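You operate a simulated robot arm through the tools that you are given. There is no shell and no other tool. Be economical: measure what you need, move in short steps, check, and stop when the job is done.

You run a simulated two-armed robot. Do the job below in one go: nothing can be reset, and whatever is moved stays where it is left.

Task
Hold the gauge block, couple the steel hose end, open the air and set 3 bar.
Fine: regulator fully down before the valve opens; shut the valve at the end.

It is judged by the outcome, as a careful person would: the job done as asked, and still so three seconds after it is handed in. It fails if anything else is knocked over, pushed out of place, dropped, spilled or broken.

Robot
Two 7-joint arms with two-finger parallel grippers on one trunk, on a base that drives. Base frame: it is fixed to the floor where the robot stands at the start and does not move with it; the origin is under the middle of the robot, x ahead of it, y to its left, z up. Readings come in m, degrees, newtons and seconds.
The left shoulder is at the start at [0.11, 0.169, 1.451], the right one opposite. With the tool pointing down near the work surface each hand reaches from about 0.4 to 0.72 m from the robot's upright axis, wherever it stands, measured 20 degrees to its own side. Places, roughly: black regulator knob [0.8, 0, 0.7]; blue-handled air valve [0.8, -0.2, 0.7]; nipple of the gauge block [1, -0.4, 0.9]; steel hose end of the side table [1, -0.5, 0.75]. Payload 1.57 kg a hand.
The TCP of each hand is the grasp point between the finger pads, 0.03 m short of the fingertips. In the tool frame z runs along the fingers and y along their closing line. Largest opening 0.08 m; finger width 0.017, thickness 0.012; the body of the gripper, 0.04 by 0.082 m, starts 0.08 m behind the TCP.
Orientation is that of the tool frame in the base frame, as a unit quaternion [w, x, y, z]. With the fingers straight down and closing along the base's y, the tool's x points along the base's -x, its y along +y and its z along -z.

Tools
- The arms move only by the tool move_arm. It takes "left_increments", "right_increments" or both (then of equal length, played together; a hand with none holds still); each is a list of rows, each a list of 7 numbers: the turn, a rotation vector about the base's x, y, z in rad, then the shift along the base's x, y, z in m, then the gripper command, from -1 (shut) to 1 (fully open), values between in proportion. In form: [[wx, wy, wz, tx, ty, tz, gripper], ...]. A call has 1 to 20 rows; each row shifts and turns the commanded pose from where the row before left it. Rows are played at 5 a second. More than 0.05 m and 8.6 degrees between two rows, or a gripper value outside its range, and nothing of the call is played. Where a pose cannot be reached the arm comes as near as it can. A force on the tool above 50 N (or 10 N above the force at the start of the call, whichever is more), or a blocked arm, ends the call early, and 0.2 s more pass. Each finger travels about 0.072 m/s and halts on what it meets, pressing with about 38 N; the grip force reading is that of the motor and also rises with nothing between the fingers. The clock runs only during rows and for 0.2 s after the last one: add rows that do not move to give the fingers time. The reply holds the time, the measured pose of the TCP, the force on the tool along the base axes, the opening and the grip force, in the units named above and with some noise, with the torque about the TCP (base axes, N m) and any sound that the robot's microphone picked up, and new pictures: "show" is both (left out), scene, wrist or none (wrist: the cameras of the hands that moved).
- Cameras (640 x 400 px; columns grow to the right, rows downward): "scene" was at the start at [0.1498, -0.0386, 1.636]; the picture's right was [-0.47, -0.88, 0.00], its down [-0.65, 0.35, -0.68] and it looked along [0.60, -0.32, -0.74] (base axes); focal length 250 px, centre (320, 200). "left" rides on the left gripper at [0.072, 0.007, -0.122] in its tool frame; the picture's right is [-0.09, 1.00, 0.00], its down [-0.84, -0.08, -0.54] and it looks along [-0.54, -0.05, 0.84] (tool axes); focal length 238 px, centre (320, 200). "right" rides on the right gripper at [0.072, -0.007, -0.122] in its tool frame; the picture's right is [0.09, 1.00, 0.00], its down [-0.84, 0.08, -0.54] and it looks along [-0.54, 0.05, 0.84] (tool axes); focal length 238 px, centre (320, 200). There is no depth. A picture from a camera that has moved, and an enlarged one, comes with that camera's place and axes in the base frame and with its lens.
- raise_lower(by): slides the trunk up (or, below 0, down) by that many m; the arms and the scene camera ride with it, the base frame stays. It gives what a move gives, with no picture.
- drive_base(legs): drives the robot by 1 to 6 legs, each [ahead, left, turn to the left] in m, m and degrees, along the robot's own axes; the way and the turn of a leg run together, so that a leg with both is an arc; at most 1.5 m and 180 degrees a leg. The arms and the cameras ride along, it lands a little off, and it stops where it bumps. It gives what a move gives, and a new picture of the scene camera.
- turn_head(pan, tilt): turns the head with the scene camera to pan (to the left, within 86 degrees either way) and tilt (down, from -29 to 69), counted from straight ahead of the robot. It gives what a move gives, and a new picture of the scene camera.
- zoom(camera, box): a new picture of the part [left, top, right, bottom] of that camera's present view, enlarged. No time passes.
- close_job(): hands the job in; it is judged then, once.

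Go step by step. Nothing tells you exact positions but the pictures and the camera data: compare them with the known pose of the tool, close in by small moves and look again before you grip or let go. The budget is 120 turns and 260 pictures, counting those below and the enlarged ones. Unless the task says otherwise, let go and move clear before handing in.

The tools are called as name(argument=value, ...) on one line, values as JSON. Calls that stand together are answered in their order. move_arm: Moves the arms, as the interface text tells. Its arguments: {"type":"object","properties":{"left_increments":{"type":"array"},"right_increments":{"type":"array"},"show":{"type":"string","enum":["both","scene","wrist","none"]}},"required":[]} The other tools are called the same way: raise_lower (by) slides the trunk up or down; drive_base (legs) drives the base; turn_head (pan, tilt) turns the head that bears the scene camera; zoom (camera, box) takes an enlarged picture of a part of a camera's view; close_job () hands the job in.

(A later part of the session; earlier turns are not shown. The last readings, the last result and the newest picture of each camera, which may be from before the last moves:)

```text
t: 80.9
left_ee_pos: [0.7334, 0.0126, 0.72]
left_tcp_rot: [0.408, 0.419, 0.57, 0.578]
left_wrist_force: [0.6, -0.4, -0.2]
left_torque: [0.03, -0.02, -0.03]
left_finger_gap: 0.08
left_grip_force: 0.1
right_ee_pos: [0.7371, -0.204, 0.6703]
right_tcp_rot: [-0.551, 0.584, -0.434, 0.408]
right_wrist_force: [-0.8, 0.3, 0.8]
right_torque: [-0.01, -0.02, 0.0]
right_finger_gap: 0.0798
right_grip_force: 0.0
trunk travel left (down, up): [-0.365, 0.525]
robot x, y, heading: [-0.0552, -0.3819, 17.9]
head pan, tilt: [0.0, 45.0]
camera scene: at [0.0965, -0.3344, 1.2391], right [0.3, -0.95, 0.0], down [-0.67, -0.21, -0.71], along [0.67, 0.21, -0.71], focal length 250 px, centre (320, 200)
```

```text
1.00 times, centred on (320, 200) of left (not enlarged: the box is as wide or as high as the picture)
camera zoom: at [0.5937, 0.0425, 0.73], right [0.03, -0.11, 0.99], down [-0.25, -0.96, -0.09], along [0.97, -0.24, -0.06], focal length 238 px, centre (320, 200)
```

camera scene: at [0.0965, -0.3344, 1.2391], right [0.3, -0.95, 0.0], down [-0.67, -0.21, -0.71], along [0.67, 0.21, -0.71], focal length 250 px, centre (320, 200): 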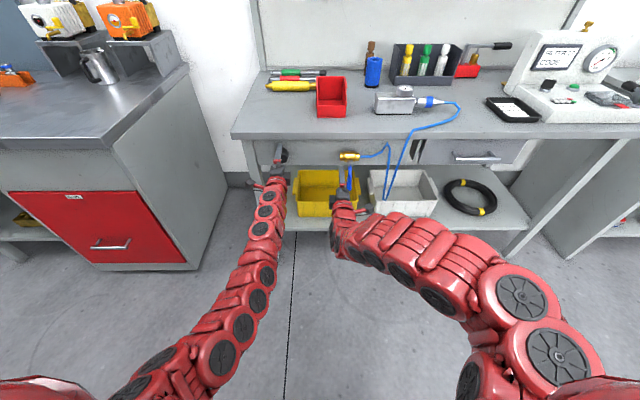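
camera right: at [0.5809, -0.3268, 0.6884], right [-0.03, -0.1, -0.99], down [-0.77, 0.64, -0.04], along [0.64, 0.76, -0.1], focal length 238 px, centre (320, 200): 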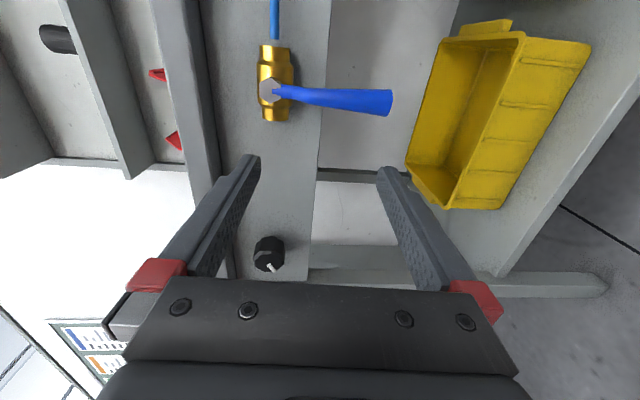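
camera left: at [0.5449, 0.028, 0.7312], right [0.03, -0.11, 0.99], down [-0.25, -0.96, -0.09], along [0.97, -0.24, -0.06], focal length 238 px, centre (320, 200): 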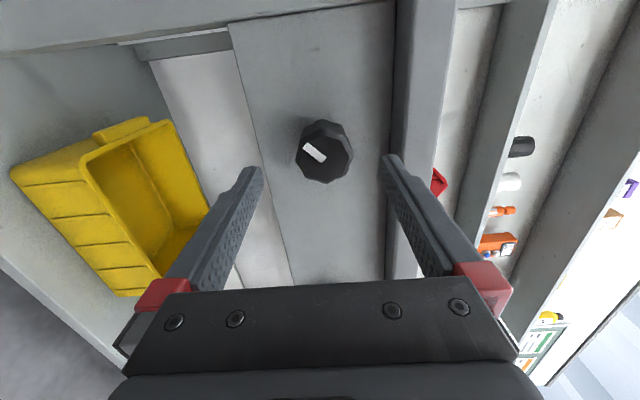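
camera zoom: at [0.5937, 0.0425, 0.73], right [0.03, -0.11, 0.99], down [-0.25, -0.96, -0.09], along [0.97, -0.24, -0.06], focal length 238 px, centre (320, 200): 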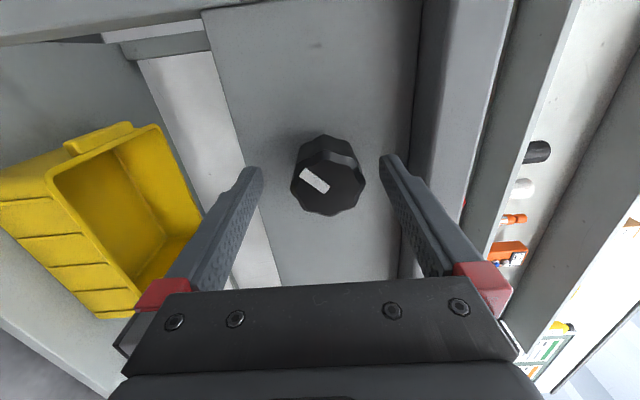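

The fingertips overlap the knob by about 18 mm; it sits about 5 mm high in the jaws. I'll centre, advance 5 mm, and close on it.

move_arm(left_increments=[[0, 0, 0, 0.0048, 0.0015, 0.005, 1], [0, 0, 0, 0, 0, 0, 0.6], [0, 0, 0, 0, 0, 0, 0.2], [0, 0, 0, 0, 0, 0, -0.2], [0, 0, 0, 0, 0, 0, -0.2], [0, 0, 0, 0, 0, 0, -0.2]], show="wrist")

```text
t: 82.3
left_ee_pos: [0.7376, 0.0135, 0.727]
left_tcp_rot: [0.407, 0.418, 0.57, 0.578]
left_wrist_force: [-9.1, -2.9, -11.2]
left_torque: [-0.08, 0.24, -0.07]
left_finger_gap: 0.0443
left_grip_force: 44.8
right_ee_pos: [0.7364, -0.2052, 0.6696]
right_tcp_rot: [-0.552, 0.584, -0.433, 0.409]
right_wrist_force: [-0.1, 0.9, 0.6]
right_torque: [0.01, 0.01, 0.02]
right_finger_gap: 0.08
right_grip_force: 0.0
trunk travel left (down, up): [-0.365, 0.525]
robot x, y, heading: [-0.0591, -0.3835, 17.5]
head pan, tilt: [0.0, 45.0]
camera left: at [0.5978, 0.0436, 0.7346], right [0.04, -0.1, 0.99], down [-0.25, -0.96, -0.09], along [0.97, -0.24, -0.06], focal length 238 px, centre (320, 200)
```

left: 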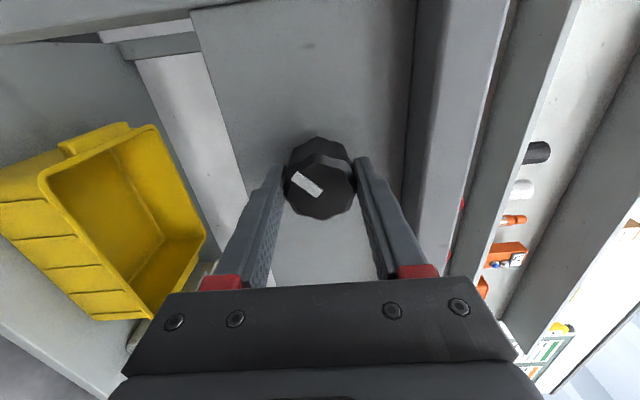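

The knob is gripped. I'll ease 2 mm down and turn it anticlockwise (to lower pressure) in small steps, watching torque.

move_arm(left_increments=[[0, 0, 0, 0, 0, -0.002, -0.3], [-0.0953, -0.0304, 0, 0, 0, 0, -0.3], [-0.0953, -0.0304, 0, 0, 0, 0, -0.3], [-0.0953, -0.0304, 0, 0, 0, 0, -0.3], [-0.0953, -0.0304, 0, 0, 0, 0, -0.3], [0, 0, 0, 0, 0, 0, -0.3]], show="wrist")

```text
t: 83.7
left_ee_pos: [0.7368, 0.0136, 0.7249]
left_tcp_rot: [0.514, 0.298, 0.644, 0.482]
left_wrist_force: [-7.8, -4.9, -7.8]
left_torque: [0.23, -0.62, -0.94]
left_finger_gap: 0.0445
left_grip_force: 45.5
right_ee_pos: [0.7371, -0.2052, 0.669]
right_tcp_rot: [-0.552, 0.583, -0.435, 0.409]
right_wrist_force: [0.0, -0.2, 0.8]
right_torque: [-0.03, 0.03, 0.01]
right_finger_gap: 0.0797
right_grip_force: 0.1
trunk travel left (down, up): [-0.365, 0.525]
robot x, y, heading: [-0.0643, -0.382, 17.6]
head pan, tilt: [0.0, 45.0]
camera left: at [0.5986, 0.041, 0.7058], right [-0.09, 0.27, 0.96], down [-0.26, -0.94, 0.24], along [0.96, -0.23, 0.15], focal length 238 px, centre (320, 200)
```

left: 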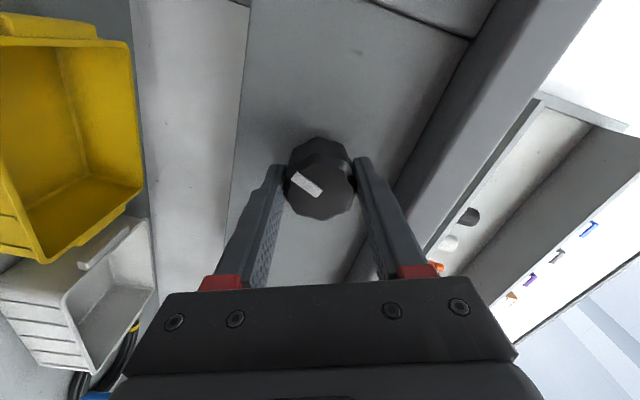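

The knob turns with the hand, with little torque. Continuing anticlockwise.

move_arm(left_increments=[[-0.0953, -0.0304, 0, 0, 0, -0.001, -0.3], [-0.0953, -0.0304, 0, 0, 0, 0, -0.3], [-0.0953, -0.0304, 0, 0, 0, 0, -0.3], [-0.0953, -0.0304, 0, 0, 0, 0, -0.3], [-0.0953, -0.0304, 0, 0, 0, 0, -0.3], [-0.0953, -0.0304, 0, 0, 0, 0, -0.3], [-0.0953, -0.0304, 0, 0, 0, 0, -0.3], [0, 0, 0, 0, 0, 0, -0.3]], show="wrist")

```text
t: 85.5
left_ee_pos: [0.7361, 0.0132, 0.7231]
left_tcp_rot: [0.646, 0.062, 0.709, 0.274]
left_wrist_force: [-5.7, -9.8, -8.7]
left_torque: [0.3, -1.0, 0.34]
left_finger_gap: 0.0442
left_grip_force: 44.7
right_ee_pos: [0.737, -0.206, 0.6707]
right_tcp_rot: [-0.552, 0.583, -0.435, 0.409]
right_wrist_force: [-0.4, 0.1, 0.2]
right_torque: [0.01, 0.02, 0.01]
right_finger_gap: 0.0802
right_grip_force: 0.0
trunk travel left (down, up): [-0.365, 0.525]
robot x, y, heading: [-0.0569, -0.3817, 17.5]
head pan, tilt: [0.0, 45.0]
camera left: at [0.6077, 0.0127, 0.6663], right [-0.25, 0.8, 0.55], down [-0.36, -0.6, 0.71], along [0.9, -0.02, 0.44], focal length 238 px, centre (320, 200)
```

left: 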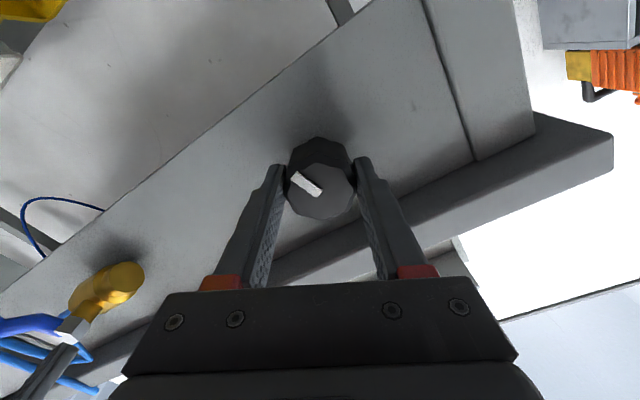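

Still free; the mark now points down and slightly right. Continuing anticlockwise toward the stop.

move_arm(left_increments=[[-0.0953, -0.0304, 0, 0, 0.001, -0.001, -0.3], [-0.0953, -0.0304, 0, 0, 0.001, 0, -0.3], [-0.0953, -0.0304, 0, 0, 0, 0, -0.3], [-0.0953, -0.0304, 0, 0, 0, 0, -0.3], [-0.0953, -0.0304, 0, 0, 0, 0, -0.3], [-0.0953, -0.0304, 0, 0, 0, 0, -0.3], [-0.0953, -0.0304, 0, 0, 0, 0, -0.3], [0, 0, 0, 0, 0, 0, -0.3]], show="wrist")

```text
t: 87.3
left_ee_pos: [0.7385, 0.0123, 0.7233]
left_tcp_rot: [0.701, -0.181, 0.689, 0.033]
left_wrist_force: [-4.2, -33.1, -4.4]
left_torque: [0.12, -0.14, 0.72]
left_finger_gap: 0.044
left_grip_force: 45.2
right_ee_pos: [0.7368, -0.2068, 0.6717]
right_tcp_rot: [-0.552, 0.583, -0.435, 0.407]
right_wrist_force: [-0.7, -0.7, 0.9]
right_torque: [0.02, -0.01, 0.03]
right_finger_gap: 0.0803
right_grip_force: 0.1
trunk travel left (down, up): [-0.365, 0.525]
robot x, y, heading: [-0.0605, -0.3828, 17.6]
head pan, tilt: [0.0, 45.0]
camera left: at [0.6223, -0.0327, 0.655], right [-0.3, 0.95, -0.12], down [-0.54, -0.06, 0.84], along [0.79, 0.31, 0.53], focal length 238 px, centre (320, 200)
```

left: 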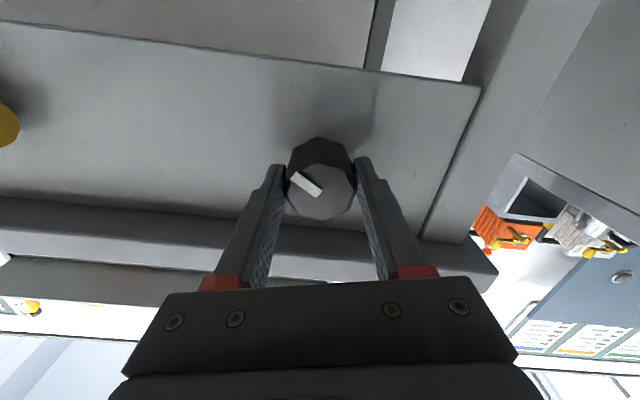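

A sideways load built up, so I'll ease 3 mm right and continue anticlockwise.

move_arm(left_increments=[[0, 0, 0, 0.0006, -0.002, 0, -0.3], [-0.0953, -0.0304, 0, 0.0003, -0.001, 0, -0.3], [-0.0953, -0.0304, 0, 0, 0, 0, -0.3], [-0.0953, -0.0304, 0, 0, 0, 0, -0.3], [-0.0953, -0.0304, 0, 0, 0, 0, -0.3], [-0.0953, -0.0304, 0, 0, 0, 0, -0.3], [0, 0, 0, 0, 0, 0, -0.3]], show="wrist")

```text
t: 88.9
left_ee_pos: [0.7372, 0.0109, 0.7227]
left_tcp_rot: [0.688, -0.345, 0.622, -0.143]
left_wrist_force: [-3.1, -24.1, 0.0]
left_torque: [-0.08, 0.41, 0.18]
left_finger_gap: 0.0442
left_grip_force: 45.0
right_ee_pos: [0.7363, -0.2059, 0.6711]
right_tcp_rot: [-0.552, 0.583, -0.434, 0.408]
right_wrist_force: [1.3, 0.4, 1.6]
right_torque: [0.01, 0.02, -0.02]
right_finger_gap: 0.0799
right_grip_force: 0.2
trunk travel left (down, up): [-0.365, 0.525]
robot x, y, heading: [-0.0606, -0.3831, 17.6]
head pan, tilt: [0.0, 45.0]
camera left: at [0.6326, -0.0647, 0.6679], right [-0.25, 0.78, -0.58], down [-0.65, 0.31, 0.69], along [0.71, 0.55, 0.43], focal length 238 px, centre (320, 200)
```

left: 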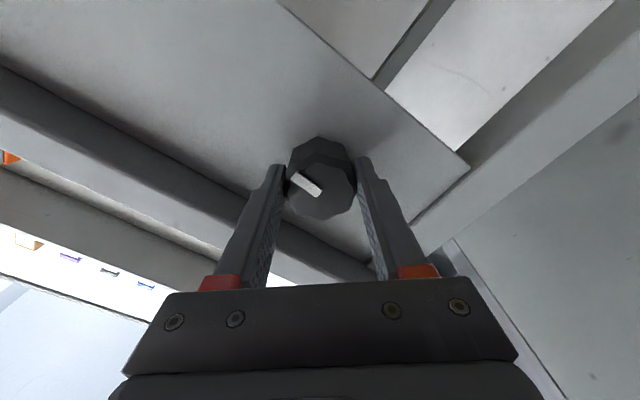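

The mark now points right (about 130° turned). Easing sideways and continuing.

move_arm(left_increments=[[0, 0, 0, 0.0006, -0.002, 0, -0.3], [-0.0953, -0.0304, 0, 0, 0, 0, -0.3], [-0.0953, -0.0304, 0, 0, 0, 0, -0.3], [-0.0953, -0.0304, 0, 0, 0, 0, -0.3], [-0.0953, -0.0304, 0, 0, 0, 0, -0.3], [-0.0953, -0.0304, 0, 0, 0, 0, -0.3], [-0.0953, -0.0304, 0, 0, 0, 0, -0.3], [0, 0, 0, 0, 0, 0, -0.3]], show="wrist")

```text
t: 90.7
left_ee_pos: [0.7383, 0.0096, 0.7245]
left_tcp_rot: [0.617, -0.51, 0.491, -0.343]
left_wrist_force: [10.3, -1.8, 11.0]
left_torque: [0.44, 0.36, 0.1]
left_finger_gap: 0.0444
left_grip_force: 44.3
right_ee_pos: [0.7369, -0.2055, 0.6707]
right_tcp_rot: [-0.551, 0.584, -0.434, 0.408]
right_wrist_force: [0.1, 0.2, 0.0]
right_torque: [0.04, -0.01, 0.02]
right_finger_gap: 0.0799
right_grip_force: 0.1
trunk travel left (down, up): [-0.365, 0.525]
robot x, y, heading: [-0.0574, -0.382, 17.8]
head pan, tilt: [0.0, 45.0]
camera left: at [0.6404, -0.0893, 0.7017], right [-0.1, 0.33, -0.94], down [-0.75, 0.6, 0.29], along [0.66, 0.73, 0.18], focal length 238 px, centre (320, 200)
```

left: 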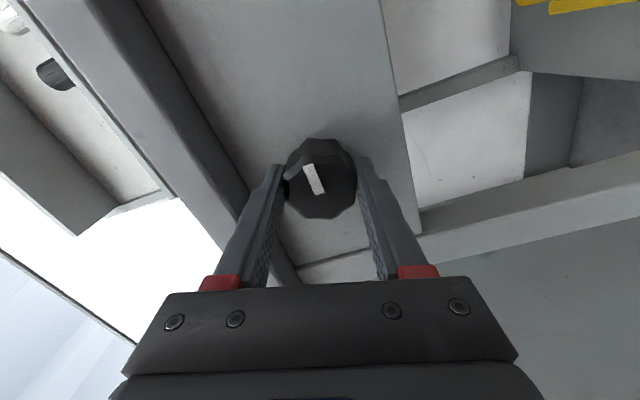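

The mark shifted in the jaws, so the knob has hit its stop and the fingers slipped. I'll confirm with a bit more turn.

move_arm(left_increments=[[-0.0953, -0.0304, 0, 0, 0, 0, -0.3], [-0.0953, -0.0304, 0, 0, 0, 0, -0.3], [0, 0, 0, 0, 0, 0, -0.3]], show="wrist")

```text
t: 91.5
left_ee_pos: [0.7375, 0.0089, 0.7251]
left_tcp_rot: [0.58, -0.555, 0.438, -0.405]
left_wrist_force: [11.5, -4.8, 15.2]
left_torque: [0.83, 0.6, 0.23]
left_finger_gap: 0.0456
left_grip_force: 44.9
right_ee_pos: [0.7362, -0.2053, 0.6727]
right_tcp_rot: [-0.552, 0.582, -0.435, 0.409]
right_wrist_force: [-0.2, -0.2, 0.4]
right_torque: [-0.04, -0.01, 0.05]
right_finger_gap: 0.0798
right_grip_force: 0.0
trunk travel left (down, up): [-0.365, 0.525]
robot x, y, heading: [-0.0582, -0.3831, 17.8]
head pan, tilt: [0.0, 45.0]
camera left: at [0.641, -0.0935, 0.7155], right [-0.04, 0.15, -0.99], down [-0.76, 0.64, 0.13], along [0.65, 0.76, 0.08], focal length 238 px, centre (320, 200)
```

left: 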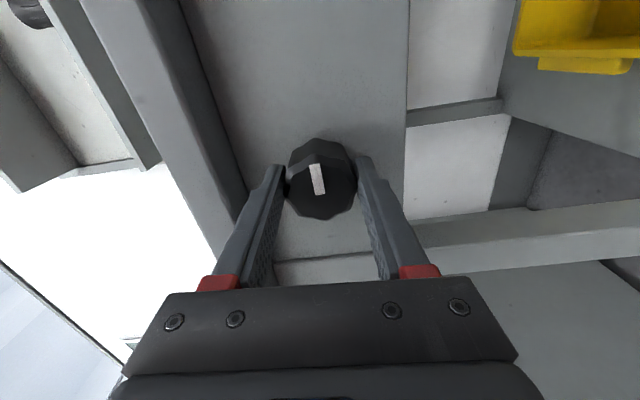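

The stop is confirmed: the regulator is fully down. I'll open the left fingers around the knob, close the right fingers, and set them left of the valve handle near its end.

move_arm(left_increments=[[0, 0, 0, 0, 0, 0, 0.3], [0, 0, 0, 0, 0, 0, 1], [0, 0, 0, 0, 0, 0, 1], [0, 0, 0, -0.0143, -0.0045, 0, 1], [0, 0, 0, -0.0143, -0.0045, 0, 1]], right_increments=[[0, 0, 0, 0, 0, 0, 0], [0, 0, 0, 0, 0, -0.01, -1], [0, 0, 0, 0, 0, -0.01, -1], [0, 0, 0, 0, 0, -0.01, -1], [0, 0, 0, 0.0072, 0, -0.001, -1]])

zoom(camera="scene", box=[240, 80, 480, 230])

```text
t: 92.7
left_ee_pos: [0.7096, 0.001, 0.7221]
left_tcp_rot: [0.579, -0.556, 0.439, -0.404]
left_wrist_force: [0.7, -0.2, 0.4]
left_torque: [0.0, 0.01, 0.01]
left_finger_gap: 0.0799
left_grip_force: 0.1
right_ee_pos: [0.7425, -0.2043, 0.6389]
right_tcp_rot: [-0.551, 0.584, -0.433, 0.409]
right_wrist_force: [-0.2, -0.2, 0.0]
right_torque: [0.03, -0.01, 0.0]
right_finger_gap: 0.0
right_grip_force: 21.0
trunk travel left (down, up): [-0.365, 0.525]
robot x, y, heading: [-0.0579, -0.383, 17.7]
head pan, tilt: [0.0, 45.0]
camera scene: at [0.0953, -0.3348, 1.2394], right [0.3, -0.95, 0.0], down [-0.67, -0.21, -0.71], along [0.67, 0.21, -0.71], focal length 250 px, centre (320, 200)
camera right: at [0.6487, -0.3082, 0.6534], right [-0.03, -0.1, -0.99], down [-0.76, 0.64, -0.04], along [0.64, 0.76, -0.1], focal length 238 px, centre (320, 200)
camera left: at [0.6127, -0.1016, 0.7133], right [-0.05, 0.14, -0.99], down [-0.76, 0.64, 0.13], along [0.65, 0.76, 0.08], focal length 238 px, centre (320, 200)
```

scene: 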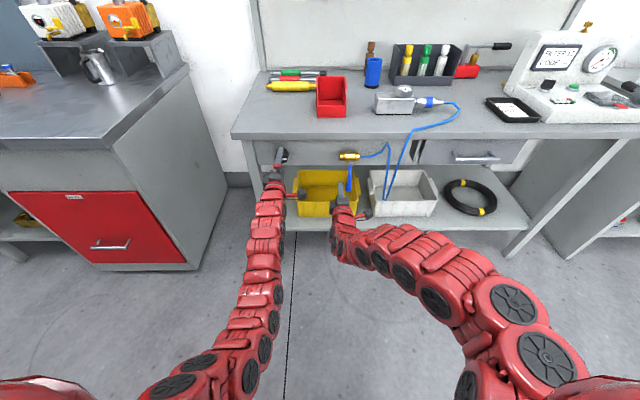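
right: 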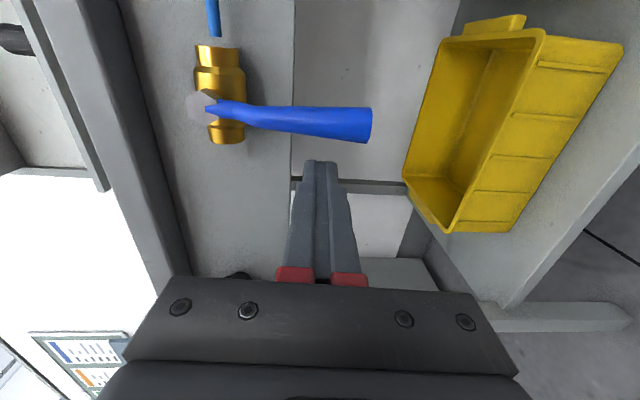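
left: 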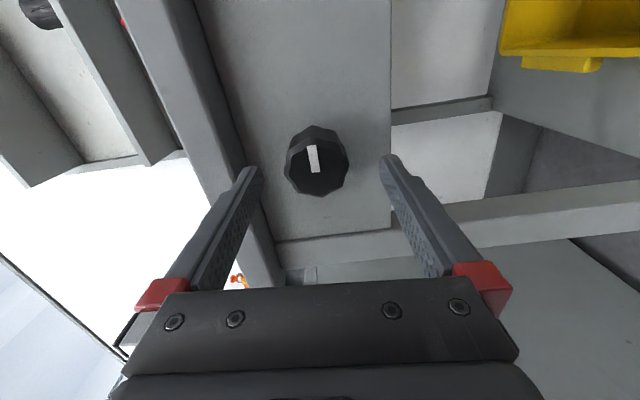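

```text
2.67 times, centred on (360, 155) of scene
camera zoom: at [0.0953, -0.3348, 1.2394], right [0.3, -0.95, 0.0], down [-0.67, -0.21, -0.71], along [0.67, 0.21, -0.71], focal length 667 px, centre (213, 320)
```

zoom: 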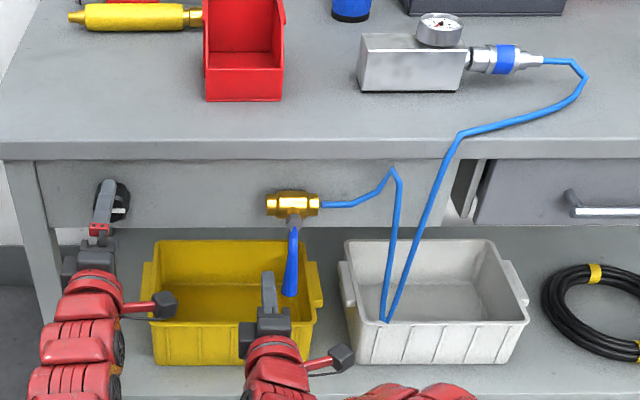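

The regulator mark rests at its stop, and the closed right fingers are just left of the handle. I'll move in 2 cm and push the handle gently to the right to see if it turns.

move_arm(right_increments=[[0, 0, 0, 0.0191, 0.0061, 0, -1], [0, 0, 0, 0.0048, -0.0152, 0, -1], [0, 0, 0, 0.003, -0.0095, 0, -1], [0, 0, 0, 0.003, -0.0095, 0, -1], [0, 0, 0, 0, 0, 0, -1]], show="wrist")

zoom(camera="scene", box=[300, 130, 400, 193])

```text
t: 93.9
left_ee_pos: [0.7103, 0.0014, 0.7224]
left_tcp_rot: [0.579, -0.556, 0.439, -0.403]
left_wrist_force: [-0.8, 0.3, 1.1]
left_torque: [0.01, 0.01, 0.04]
left_finger_gap: 0.0799
left_grip_force: 0.2
right_ee_pos: [0.7746, -0.2319, 0.64]
right_tcp_rot: [-0.552, 0.584, -0.434, 0.408]
right_wrist_force: [0.6, 0.6, -0.1]
right_torque: [0.02, 0.01, -0.02]
right_finger_gap: 0.0
right_grip_force: 21.0
trunk travel left (down, up): [-0.365, 0.525]
robot x, y, heading: [-0.0557, -0.3821, 17.8]
head pan, tilt: [0.0, 45.0]
camera right: at [0.6796, -0.3359, 0.6535], right [-0.03, -0.1, -0.99], down [-0.76, 0.64, -0.04], along [0.64, 0.76, -0.1], focal length 238 px, centre (320, 200)
```

right: 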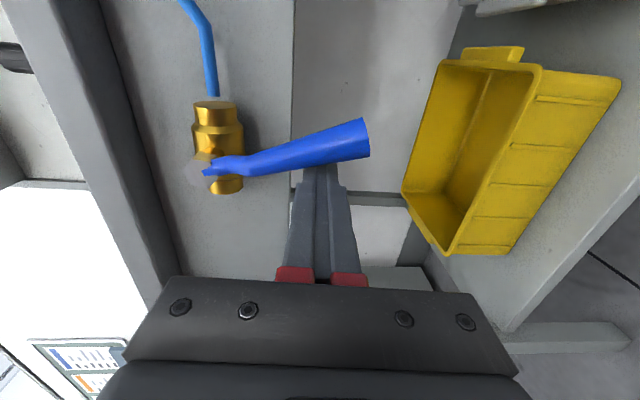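

```text
6.35 times, centred on (350, 162) of scene
camera zoom: at [0.0953, -0.3347, 1.2394], right [0.3, -0.95, 0.0], down [-0.67, -0.21, -0.71], along [0.67, 0.21, -0.71], focal length 1588 px, centre (130, 444)
```

zoom: 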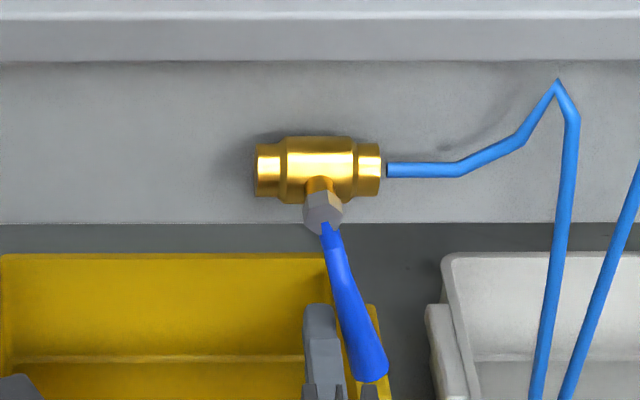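

The handle swings right easily. I'll follow the arc to bring it in line with the pipe.

move_arm(right_increments=[[0, 0, 0, 0.0061, -0.0191, 0.003, -1], [0, 0, 0, 0.0056, -0.0175, 0.0083, -1], [0, 0, 0, 0.0048, -0.015, 0.0126, -1], [0, 0, 0, 0.0035, -0.0111, 0.0163, -1], [0, 0, 0, 0, 0, 0, -1]], show="wrist")

zoom(camera="scene", box=[300, 130, 400, 193])

```text
t: 95.1
left_ee_pos: [0.7099, 0.0014, 0.7223]
left_tcp_rot: [0.579, -0.556, 0.439, -0.404]
left_wrist_force: [0.5, 0.7, 0.2]
left_torque: [-0.01, -0.01, 0.0]
left_finger_gap: 0.0801
left_grip_force: 0.0
right_ee_pos: [0.7934, -0.2955, 0.6809]
right_tcp_rot: [-0.552, 0.583, -0.434, 0.409]
right_wrist_force: [0.1, 0.0, -0.7]
right_torque: [0.01, -0.01, -0.01]
right_finger_gap: 0.0
right_grip_force: 21.5
trunk travel left (down, up): [-0.365, 0.525]
robot x, y, heading: [-0.0581, -0.3826, 18.0]
head pan, tilt: [0.0, 45.0]
camera right: at [0.6992, -0.3989, 0.6954], right [-0.03, -0.1, -0.99], down [-0.76, 0.64, -0.04], along [0.64, 0.76, -0.1], focal length 238 px, centre (320, 200)
```

right: 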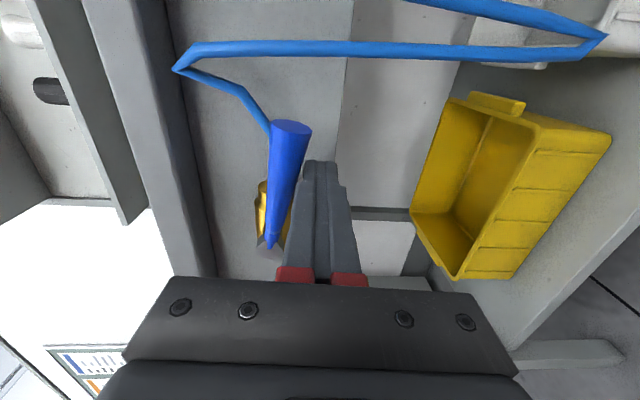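

```text
6.35 times, centred on (350, 162) of scene
camera zoom: at [0.0953, -0.3349, 1.2394], right [0.3, -0.95, 0.0], down [-0.67, -0.21, -0.71], along [0.67, 0.21, -0.71], focal length 1588 px, centre (130, 444)
```

zoom: 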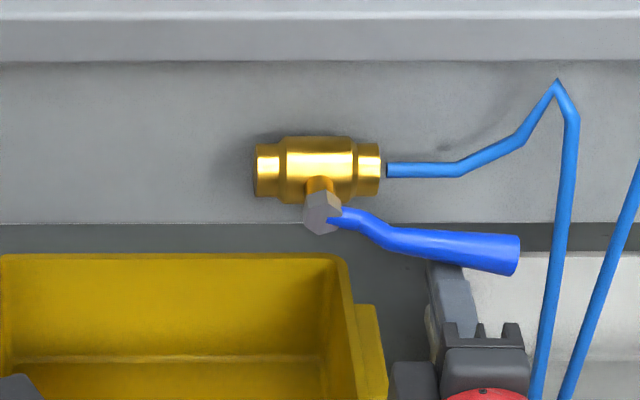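

The handle is nearly in line with the pipe. I'll finish the quarter turn until it stops.

move_arm(right_increments=[[0, 0, 0, 0.0018, -0.0057, 0.01, -1], [0, 0, 0, 0.0003, -0.001, 0.008, -1], [0, 0, 0, 0, 0, 0.004, -1], [0, 0, 0, 0, 0, 0, -1]], show="none")

zoom(camera="scene", box=[300, 130, 400, 193])

zoom(camera="scene", box=[365, 75, 445, 125])

```text
t: 96.1
left_ee_pos: [0.712, 0.0015, 0.7206]
left_tcp_rot: [0.578, -0.557, 0.44, -0.403]
left_wrist_force: [0.3, -0.7, -0.1]
left_torque: [0.01, 0.01, 0.02]
left_finger_gap: 0.0802
left_grip_force: 0.1
right_ee_pos: [0.7954, -0.3015, 0.6947]
right_tcp_rot: [-0.549, 0.587, -0.437, 0.405]
right_wrist_force: [-25.1, -7.0, -41.4]
right_torque: [-0.15, 0.06, 0.02]
right_finger_gap: 0.0
right_grip_force: 20.9
trunk travel left (down, up): [-0.365, 0.525]
robot x, y, heading: [-0.0592, -0.3837, 17.8]
head pan, tilt: [0.0, 45.0]
```

```text
6.35 times, centred on (350, 162) of scene
camera zoom: at [0.098, -0.335, 1.2384], right [0.3, -0.95, 0.0], down [-0.68, -0.21, -0.71], along [0.67, 0.21, -0.71], focal length 1588 px, centre (130, 444)
```

zoom: 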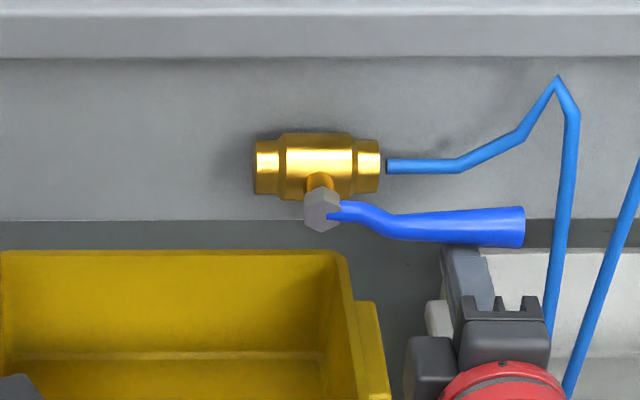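

```text
8.00 times, centred on (405, 100) of scene
camera zoom: at [0.098, -0.335, 1.2384], right [0.3, -0.95, 0.0], down [-0.68, -0.21, -0.71], along [0.67, 0.21, -0.71], focal length 2001 px, centre (-360, 1000)
```

zoom: 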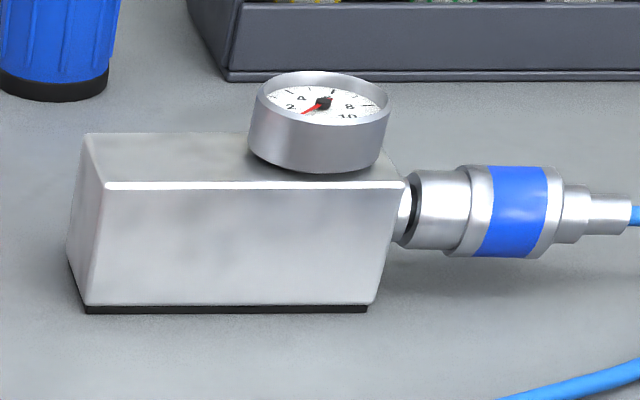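

The valve is fully open against its stop. I'll ease the right hand off the handle and zoom in on the dial.

move_arm(right_increments=[[0, 0, 0, 0, 0, -0.012, -1], [0, 0, 0, 0, 0, -0.015, -1], [0, 0, 0, -0.019, -0.006, -0.01, -1], [0, 0, 0, -0.019, -0.006, 0, -1]], show="none")

zoom(camera="scene", box=[393, 80, 417, 95])

zoom(camera="scene", box=[300, 130, 400, 193])

```text
t: 97.1
left_ee_pos: [0.7103, 0.0019, 0.7228]
left_tcp_rot: [0.579, -0.556, 0.439, -0.404]
left_wrist_force: [-0.3, -0.1, 0.8]
left_torque: [0.01, 0.03, 0.01]
left_finger_gap: 0.08
left_grip_force: 0.1
right_ee_pos: [0.7726, -0.311, 0.6564]
right_tcp_rot: [-0.553, 0.583, -0.433, 0.409]
right_wrist_force: [-0.4, -0.5, 0.1]
right_torque: [-0.02, 0.0, -0.01]
right_finger_gap: 0.0
right_grip_force: 21.2
right hand out of reach, approached as far as the arm can: row 4
trunk travel left (down, up): [-0.365, 0.525]
robot x, y, heading: [-0.0573, -0.3827, 17.5]
head pan, tilt: [0.0, 45.0]
```

```text
16.00 times, centred on (405, 88) of scene
camera zoom: at [0.0956, -0.335, 1.2394], right [0.3, -0.95, 0.0], down [-0.67, -0.21, -0.71], along [0.67, 0.21, -0.71], focal length 4002 px, centre (-1040, 2000)
```

zoom: 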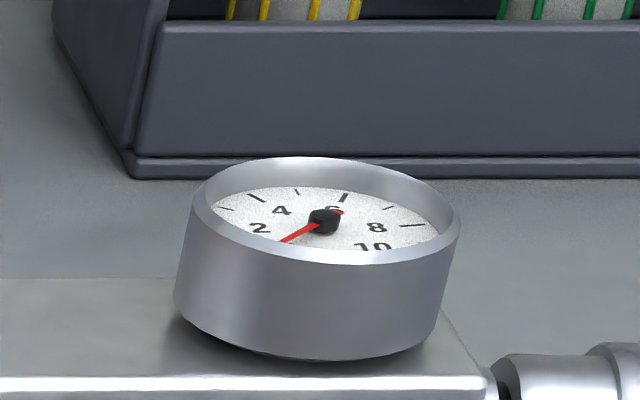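

```text
6.35 times, centred on (350, 162) of scene
camera zoom: at [0.0956, -0.335, 1.2394], right [0.3, -0.95, 0.0], down [-0.67, -0.21, -0.71], along [0.67, 0.21, -0.71], focal length 1588 px, centre (130, 444)
```

zoom: 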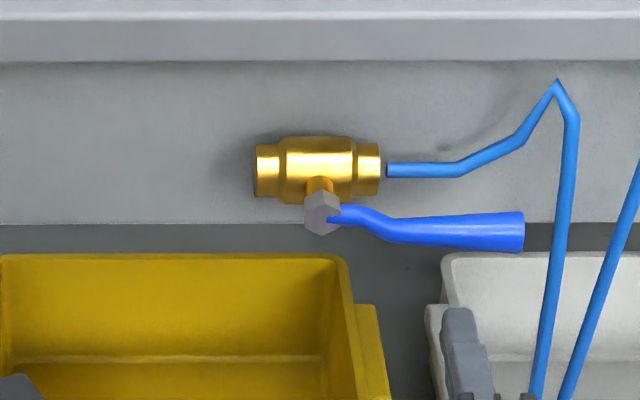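

The dial reads 0 with the valve open and the handle in line with the pipe. Now the left hand regrips the knob and turns it clockwise a little.

move_arm(left_increments=[[0, 0, 0, 0.0143, 0.0037, 0.001, 1], [0, 0, 0, 0.0143, 0.0037, 0.001, 1], [0, 0, 0, 0, 0, 0, 0.3], [0, 0, 0, 0, 0, 0, -0.1], [0, 0, 0, 0, 0, 0, -0.3], [0, 0, 0, 0, 0, 0, -0.3], [0.0953, 0.0304, 0, 0, 0, 0, -0.3], [0.0953, 0.0304, 0, 0, 0, 0, -0.3], [0.0953, 0.0304, 0, 0, 0, 0, -0.3], [0.0953, 0.0304, 0, 0, 0, 0, -0.3], [0, 0, 0, 0, 0, 0, -0.3], [0, 0, 0, 0, 0, 0, -0.3]], show="wrist")

zoom(camera="scene", box=[393, 80, 417, 95])

```text
t: 99.7
left_ee_pos: [0.7375, 0.0079, 0.7231]
left_tcp_rot: [0.646, -0.458, 0.543, -0.278]
left_wrist_force: [-26.3, -12.4, -15.6]
left_torque: [0.04, -0.33, -0.1]
left_finger_gap: 0.0456
left_grip_force: 45.0
right_ee_pos: [0.7712, -0.3112, 0.6571]
right_tcp_rot: [-0.552, 0.584, -0.433, 0.408]
right_wrist_force: [1.0, -0.6, -0.6]
right_torque: [-0.02, 0.02, -0.01]
right_finger_gap: 0.0
right_grip_force: 21.3
trunk travel left (down, up): [-0.365, 0.525]
robot x, y, heading: [-0.0613, -0.3864, 17.7]
head pan, tilt: [0.0, 45.0]
camera left: at [0.6374, -0.0857, 0.6885], right [-0.16, 0.5, -0.85], down [-0.72, 0.53, 0.45], along [0.67, 0.69, 0.27], focal length 238 px, centre (320, 200)
```

left: 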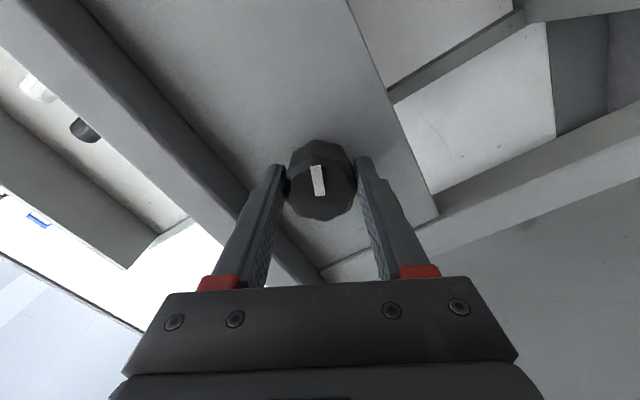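

```text
16.00 times, centred on (405, 88) of scene
camera zoom: at [0.0942, -0.3352, 1.2394], right [0.3, -0.95, 0.0], down [-0.67, -0.21, -0.71], along [0.67, 0.21, -0.71], focal length 4002 px, centre (-1040, 2000)
```

zoom: 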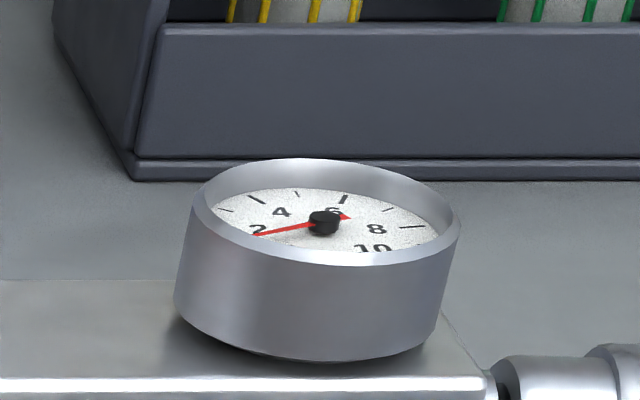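

23° of turn gave about 0.9 bar. I'll ease the hand slightly and turn about 45° more, then read again.

move_arm(left_increments=[[0, 0, 0, -0.0019, -0.0008, -0.0015, -0.3], [0.0953, 0.0304, 0, 0, 0, 0, -0.3], [0.0953, 0.0304, 0, 0, 0, 0, -0.3], [0.0953, 0.0304, 0, 0, 0, 0, -0.3], [0.0953, 0.0304, 0, 0, 0, 0, -0.3], [0.0953, 0.0304, 0, 0, 0, 0, -0.3], [0.0953, 0.0304, 0, 0, 0, 0, -0.3], [0.0953, 0.0304, 0, 0, 0, 0, -0.3], [0, 0, 0, 0, 0, 0, -0.3], [0, 0, 0, 0, 0, 0, -0.3]], show="wrist")

zoom(camera="scene", box=[393, 80, 417, 95])

```text
t: 101.9
left_ee_pos: [0.7376, 0.0094, 0.7227]
left_tcp_rot: [0.701, -0.25, 0.667, -0.037]
left_wrist_force: [2.2, 6.8, -9.0]
left_torque: [-0.13, 0.35, 0.88]
left_finger_gap: 0.0455
left_grip_force: 44.6
right_ee_pos: [0.7737, -0.3085, 0.6556]
right_tcp_rot: [-0.551, 0.584, -0.434, 0.408]
right_wrist_force: [0.6, -0.7, 0.3]
right_torque: [0.01, 0.01, -0.03]
right_finger_gap: 0.0001
right_grip_force: 21.3
trunk travel left (down, up): [-0.365, 0.525]
robot x, y, heading: [-0.0582, -0.3812, 17.6]
head pan, tilt: [0.0, 45.0]
camera left: at [0.6255, -0.048, 0.6566], right [-0.29, 0.9, -0.31], down [-0.58, 0.09, 0.81], along [0.76, 0.42, 0.5], focal length 238 px, centre (320, 200)
```

left: 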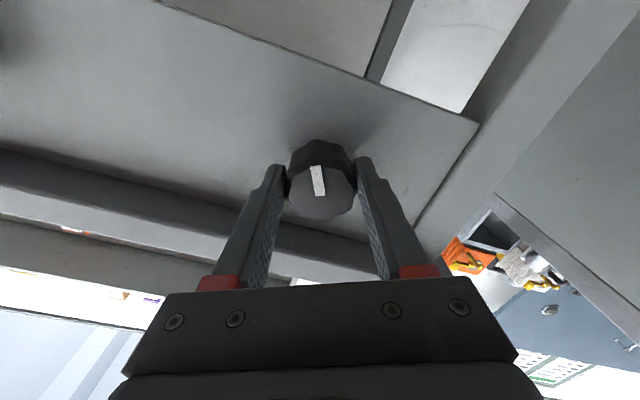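

```text
16.00 times, centred on (405, 88) of scene
camera zoom: at [0.0965, -0.3334, 1.2391], right [0.3, -0.95, 0.0], down [-0.67, -0.22, -0.71], along [0.67, 0.21, -0.71], focal length 4002 px, centre (-1040, 2000)
```

zoom: 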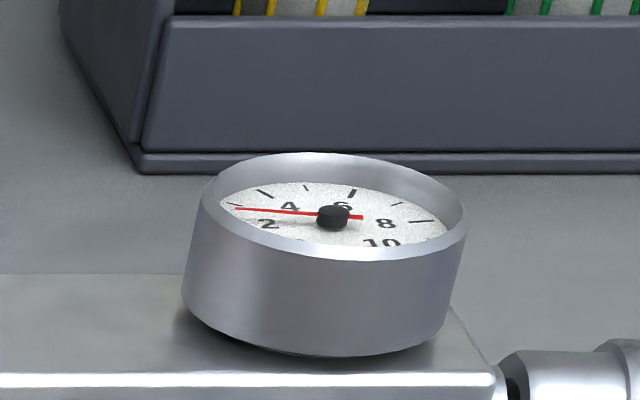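

Using the dial's tick geometry, the needle is at about 2.1 bar. About 30° more knob is needed, so I'll turn 25° and re-read.

move_arm(left_increments=[[0.0858, 0.0273, 0, 0, 0, -0.001, -0.3], [0.0858, 0.0273, 0, 0, 0, 0, -0.3], [0.0858, 0.0273, 0, 0, 0, 0, -0.3], [0.0858, 0.0273, 0, 0, 0, 0, -0.3], [0.0858, 0.0273, 0, 0, 0, 0, -0.3], [0, 0, 0, 0, 0, 0, -0.3], [0, 0, 0, 0, 0, 0, -0.3]], show="none")

zoom(camera="scene", box=[393, 80, 417, 95])

```text
t: 103.5
left_ee_pos: [0.7366, 0.0117, 0.7214]
left_tcp_rot: [0.691, -0.098, 0.705, 0.123]
left_wrist_force: [-2.8, 18.7, -4.7]
left_torque: [0.05, -0.3, 1.27]
left_finger_gap: 0.0456
left_grip_force: 45.3
right_ee_pos: [0.7728, -0.3086, 0.6559]
right_tcp_rot: [-0.551, 0.585, -0.432, 0.409]
right_wrist_force: [0.2, 0.2, 0.3]
right_torque: [-0.01, -0.02, -0.02]
right_finger_gap: 0.0001
right_grip_force: 21.1
trunk travel left (down, up): [-0.365, 0.525]
robot x, y, heading: [-0.0557, -0.3823, 17.5]
head pan, tilt: [0.0, 45.0]
```

```text
16.00 times, centred on (405, 88) of scene
camera zoom: at [0.0955, -0.3324, 1.2392], right [0.3, -0.95, 0.0], down [-0.67, -0.22, -0.71], along [0.67, 0.21, -0.71], focal length 4002 px, centre (-1040, 2000)
```

zoom: 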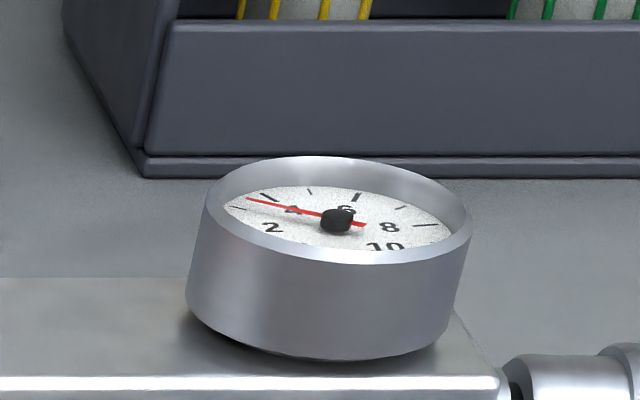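

That reads about 2.95 bar. I'll add 1.5°, release the knob and back the left hand away, then look from higher up.

move_arm(left_increments=[[0.0267, 0.0085, 0, 0, 0, 0, -0.3], [0, 0, 0, 0, 0, 0, -0.3], [0, 0, 0, 0, 0, 0, 0], [0, 0, 0, 0, 0, 0, 0.5], [0, 0, 0, 0, 0, 0, 1], [0, 0, 0, 0, 0, 0, 1], [0, 0, 0, -0.0095, -0.003, 0, 1], [0, 0, 0, -0.0143, -0.0045, 0, 1], [0, 0, 0, -0.019, -0.006, 0, 1], [0, 0, 0, -0.019, -0.006, 0, 1]], show="wrist")

zoom(camera="scene", box=[393, 80, 417, 95])

```text
t: 105.7
left_ee_pos: [0.6743, -0.0125, 0.7225]
left_tcp_rot: [0.689, -0.087, 0.707, 0.133]
left_wrist_force: [0.2, 0.0, 0.3]
left_torque: [-0.05, 0.01, 0.02]
left_finger_gap: 0.0799
left_grip_force: 0.1
right_ee_pos: [0.7721, -0.3095, 0.6567]
right_tcp_rot: [-0.552, 0.584, -0.434, 0.408]
right_wrist_force: [0.1, 0.0, 0.3]
right_torque: [0.0, 0.01, 0.03]
right_finger_gap: 0.0
right_grip_force: 21.0
trunk travel left (down, up): [-0.365, 0.525]
robot x, y, heading: [-0.0636, -0.3791, 17.7]
head pan, tilt: [0.0, 45.0]
camera left: at [0.5535, -0.0377, 0.6538], right [-0.3, 0.94, 0.16], down [-0.46, -0.29, 0.84], along [0.83, 0.18, 0.52], focal length 238 px, centre (320, 200)
```

left: 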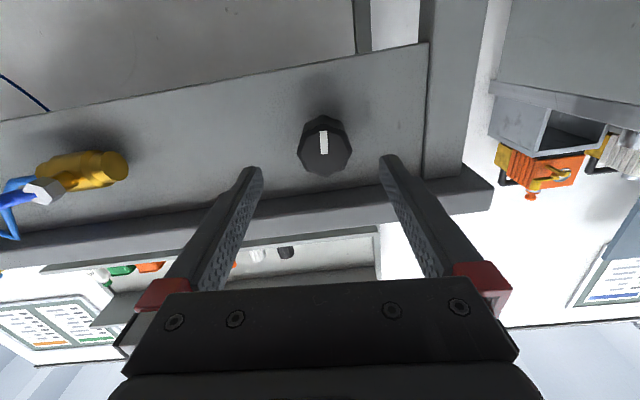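

```text
16.00 times, centred on (405, 88) of scene
camera zoom: at [0.095, -0.3348, 1.2394], right [0.3, -0.95, 0.0], down [-0.67, -0.21, -0.71], along [0.67, 0.21, -0.71], focal length 4002 px, centre (-1040, 2000)
```

zoom: 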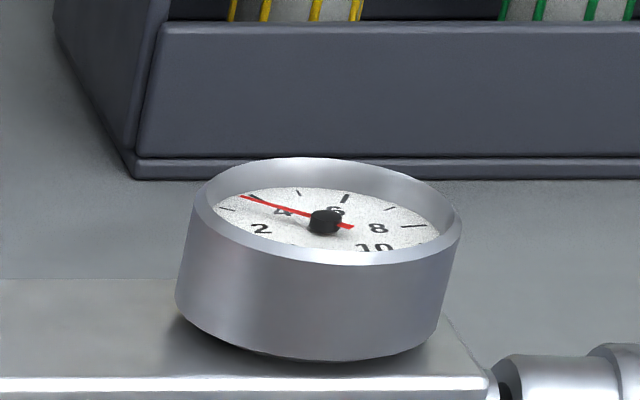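

That looks like about 3.2 bar, but the low view is uncertain. I'll back off and raise the trunk for a proper look at the dial.

drive_base(legs=[[-0.15, 0, 0]])

raise_lower(by=0.5)

turn_head(pan=-20, tilt=45)

```text
t: 107.1
left_ee_pos: [0.5305, -0.0567, 0.7228]
left_tcp_rot: [0.69, -0.088, 0.706, 0.133]
left_wrist_force: [-0.1, -0.7, 0.0]
left_torque: [-0.04, -0.01, -0.01]
left_finger_gap: 0.0798
left_grip_force: 0.0
right_ee_pos: [0.6275, -0.3559, 0.6559]
right_tcp_rot: [-0.553, 0.583, -0.433, 0.408]
right_wrist_force: [0.8, -0.3, 1.6]
right_torque: [-0.03, 0.05, 0.0]
right_finger_gap: 0.0
right_grip_force: 21.6
trunk travel left (down, up): [-0.365, 0.525]
robot x, y, heading: [-0.202, -0.4292, 17.9]
head pan, tilt: [0.0, 45.0]
camera scene: at [-0.049, -0.3806, 1.2396], right [0.3, -0.95, 0.0], down [-0.67, -0.22, -0.71], along [0.67, 0.22, -0.71], focal length 250 px, centre (320, 200)
```

scene: 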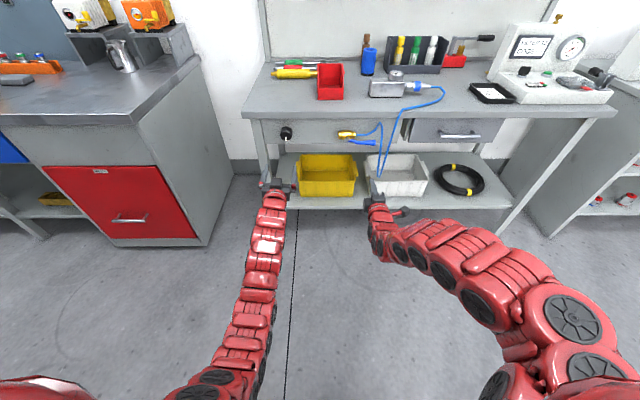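

```text
refused: 0.5 is not a number from -0.4 to 0.4
```

```text
t: 108.0
left_ee_pos: [0.5328, -0.0567, 0.7227]
left_tcp_rot: [0.69, -0.087, 0.707, 0.133]
left_wrist_force: [-0.2, 0.7, -0.5]
left_torque: [0.0, -0.03, -0.02]
left_finger_gap: 0.0801
left_grip_force: 0.0
right_ee_pos: [0.6293, -0.3553, 0.6564]
right_tcp_rot: [-0.553, 0.584, -0.433, 0.408]
right_wrist_force: [0.3, 0.1, 0.4]
right_torque: [0.01, 0.01, 0.01]
right_finger_gap: 0.0
right_grip_force: 21.2
trunk travel left (down, up): [-0.365, 0.525]
robot x, y, heading: [-0.1973, -0.4268, 17.6]
head pan, tilt: [-20.0, 45.0]
camera scene: at [-0.0442, -0.4083, 1.2394], right [-0.04, -1.0, 0.0], down [-0.71, 0.03, -0.71], along [0.71, -0.03, -0.71], focal length 250 px, centre (320, 200)
```

scene: 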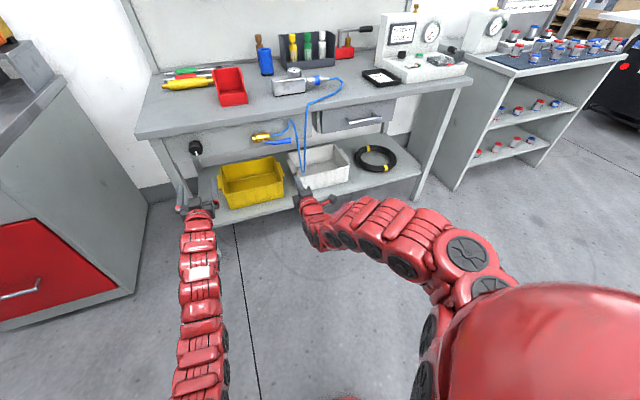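

raise_lower(by=0.4)

turn_head(pan=-20, tilt=50)

```text
t: 111.8
left_ee_pos: [0.5303, -0.0571, 1.1221]
left_tcp_rot: [0.689, -0.087, 0.707, 0.133]
left_wrist_force: [-0.1, -0.2, 1.1]
left_torque: [-0.01, 0.03, -0.02]
left_finger_gap: 0.0801
left_grip_force: 0.0
right_ee_pos: [0.6295, -0.3546, 1.0557]
right_tcp_rot: [-0.551, 0.584, -0.434, 0.409]
right_wrist_force: [0.2, -0.5, -0.3]
right_torque: [-0.01, -0.01, 0.02]
right_finger_gap: 0.0002
right_grip_force: 21.6
trunk travel left (down, up): [-0.765, 0.125]
robot x, y, heading: [-0.2039, -0.4336, 17.7]
head pan, tilt: [-20.0, 45.0]
```

```text
t: 112.4
left_ee_pos: [0.5309, -0.0559, 1.1214]
left_tcp_rot: [0.69, -0.086, 0.707, 0.132]
left_wrist_force: [-0.2, -0.1, 0.6]
left_torque: [0.02, 0.0, -0.02]
left_finger_gap: 0.08
left_grip_force: 0.0
right_ee_pos: [0.6303, -0.3553, 1.0572]
right_tcp_rot: [-0.552, 0.584, -0.434, 0.408]
right_wrist_force: [0.1, 0.0, 0.1]
right_torque: [0.04, 0.02, -0.02]
right_finger_gap: 0.0001
right_grip_force: 21.3
trunk travel left (down, up): [-0.765, 0.125]
robot x, y, heading: [-0.2015, -0.4278, 17.5]
head pan, tilt: [-20.0, 50.0]
camera scene: at [-0.0484, -0.4081, 1.6325], right [-0.04, -1.0, 0.0], down [-0.77, 0.03, -0.64], along [0.64, -0.03, -0.77], focal length 250 px, centre (320, 200)
```

scene: 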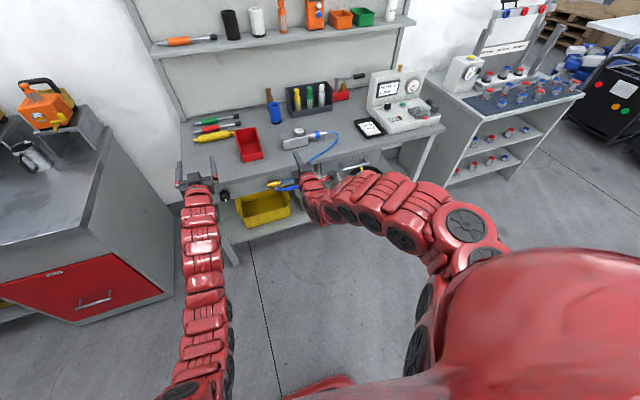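

I'm raised and can see the dial from above; I'll zoom in on it.

zoom(camera="scene", box=[288, 122, 312, 137])

zoom(camera="scene", box=[240, 100, 400, 200])

```text
16.00 times, centred on (300, 130) of scene
camera zoom: at [-0.0484, -0.4081, 1.6325], right [-0.04, -1.0, 0.0], down [-0.77, 0.03, -0.64], along [0.64, -0.03, -0.77], focal length 4002 px, centre (640, 1328)
```

zoom: 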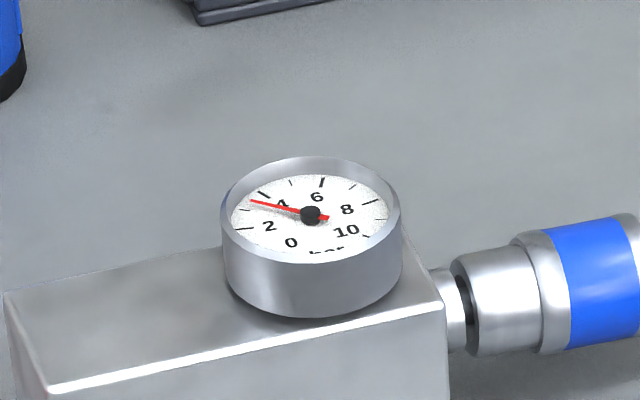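

```text
4.00 times, centred on (320, 150) of scene
camera zoom: at [-0.0484, -0.4081, 1.6325], right [-0.04, -1.0, 0.0], down [-0.77, 0.03, -0.64], along [0.64, -0.03, -0.77], focal length 1001 px, centre (320, 400)
```

zoom: 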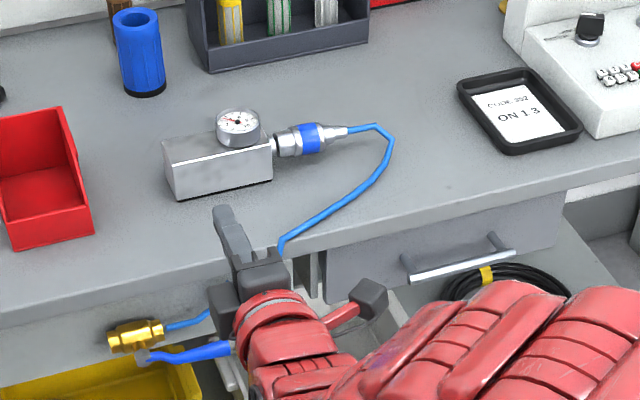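

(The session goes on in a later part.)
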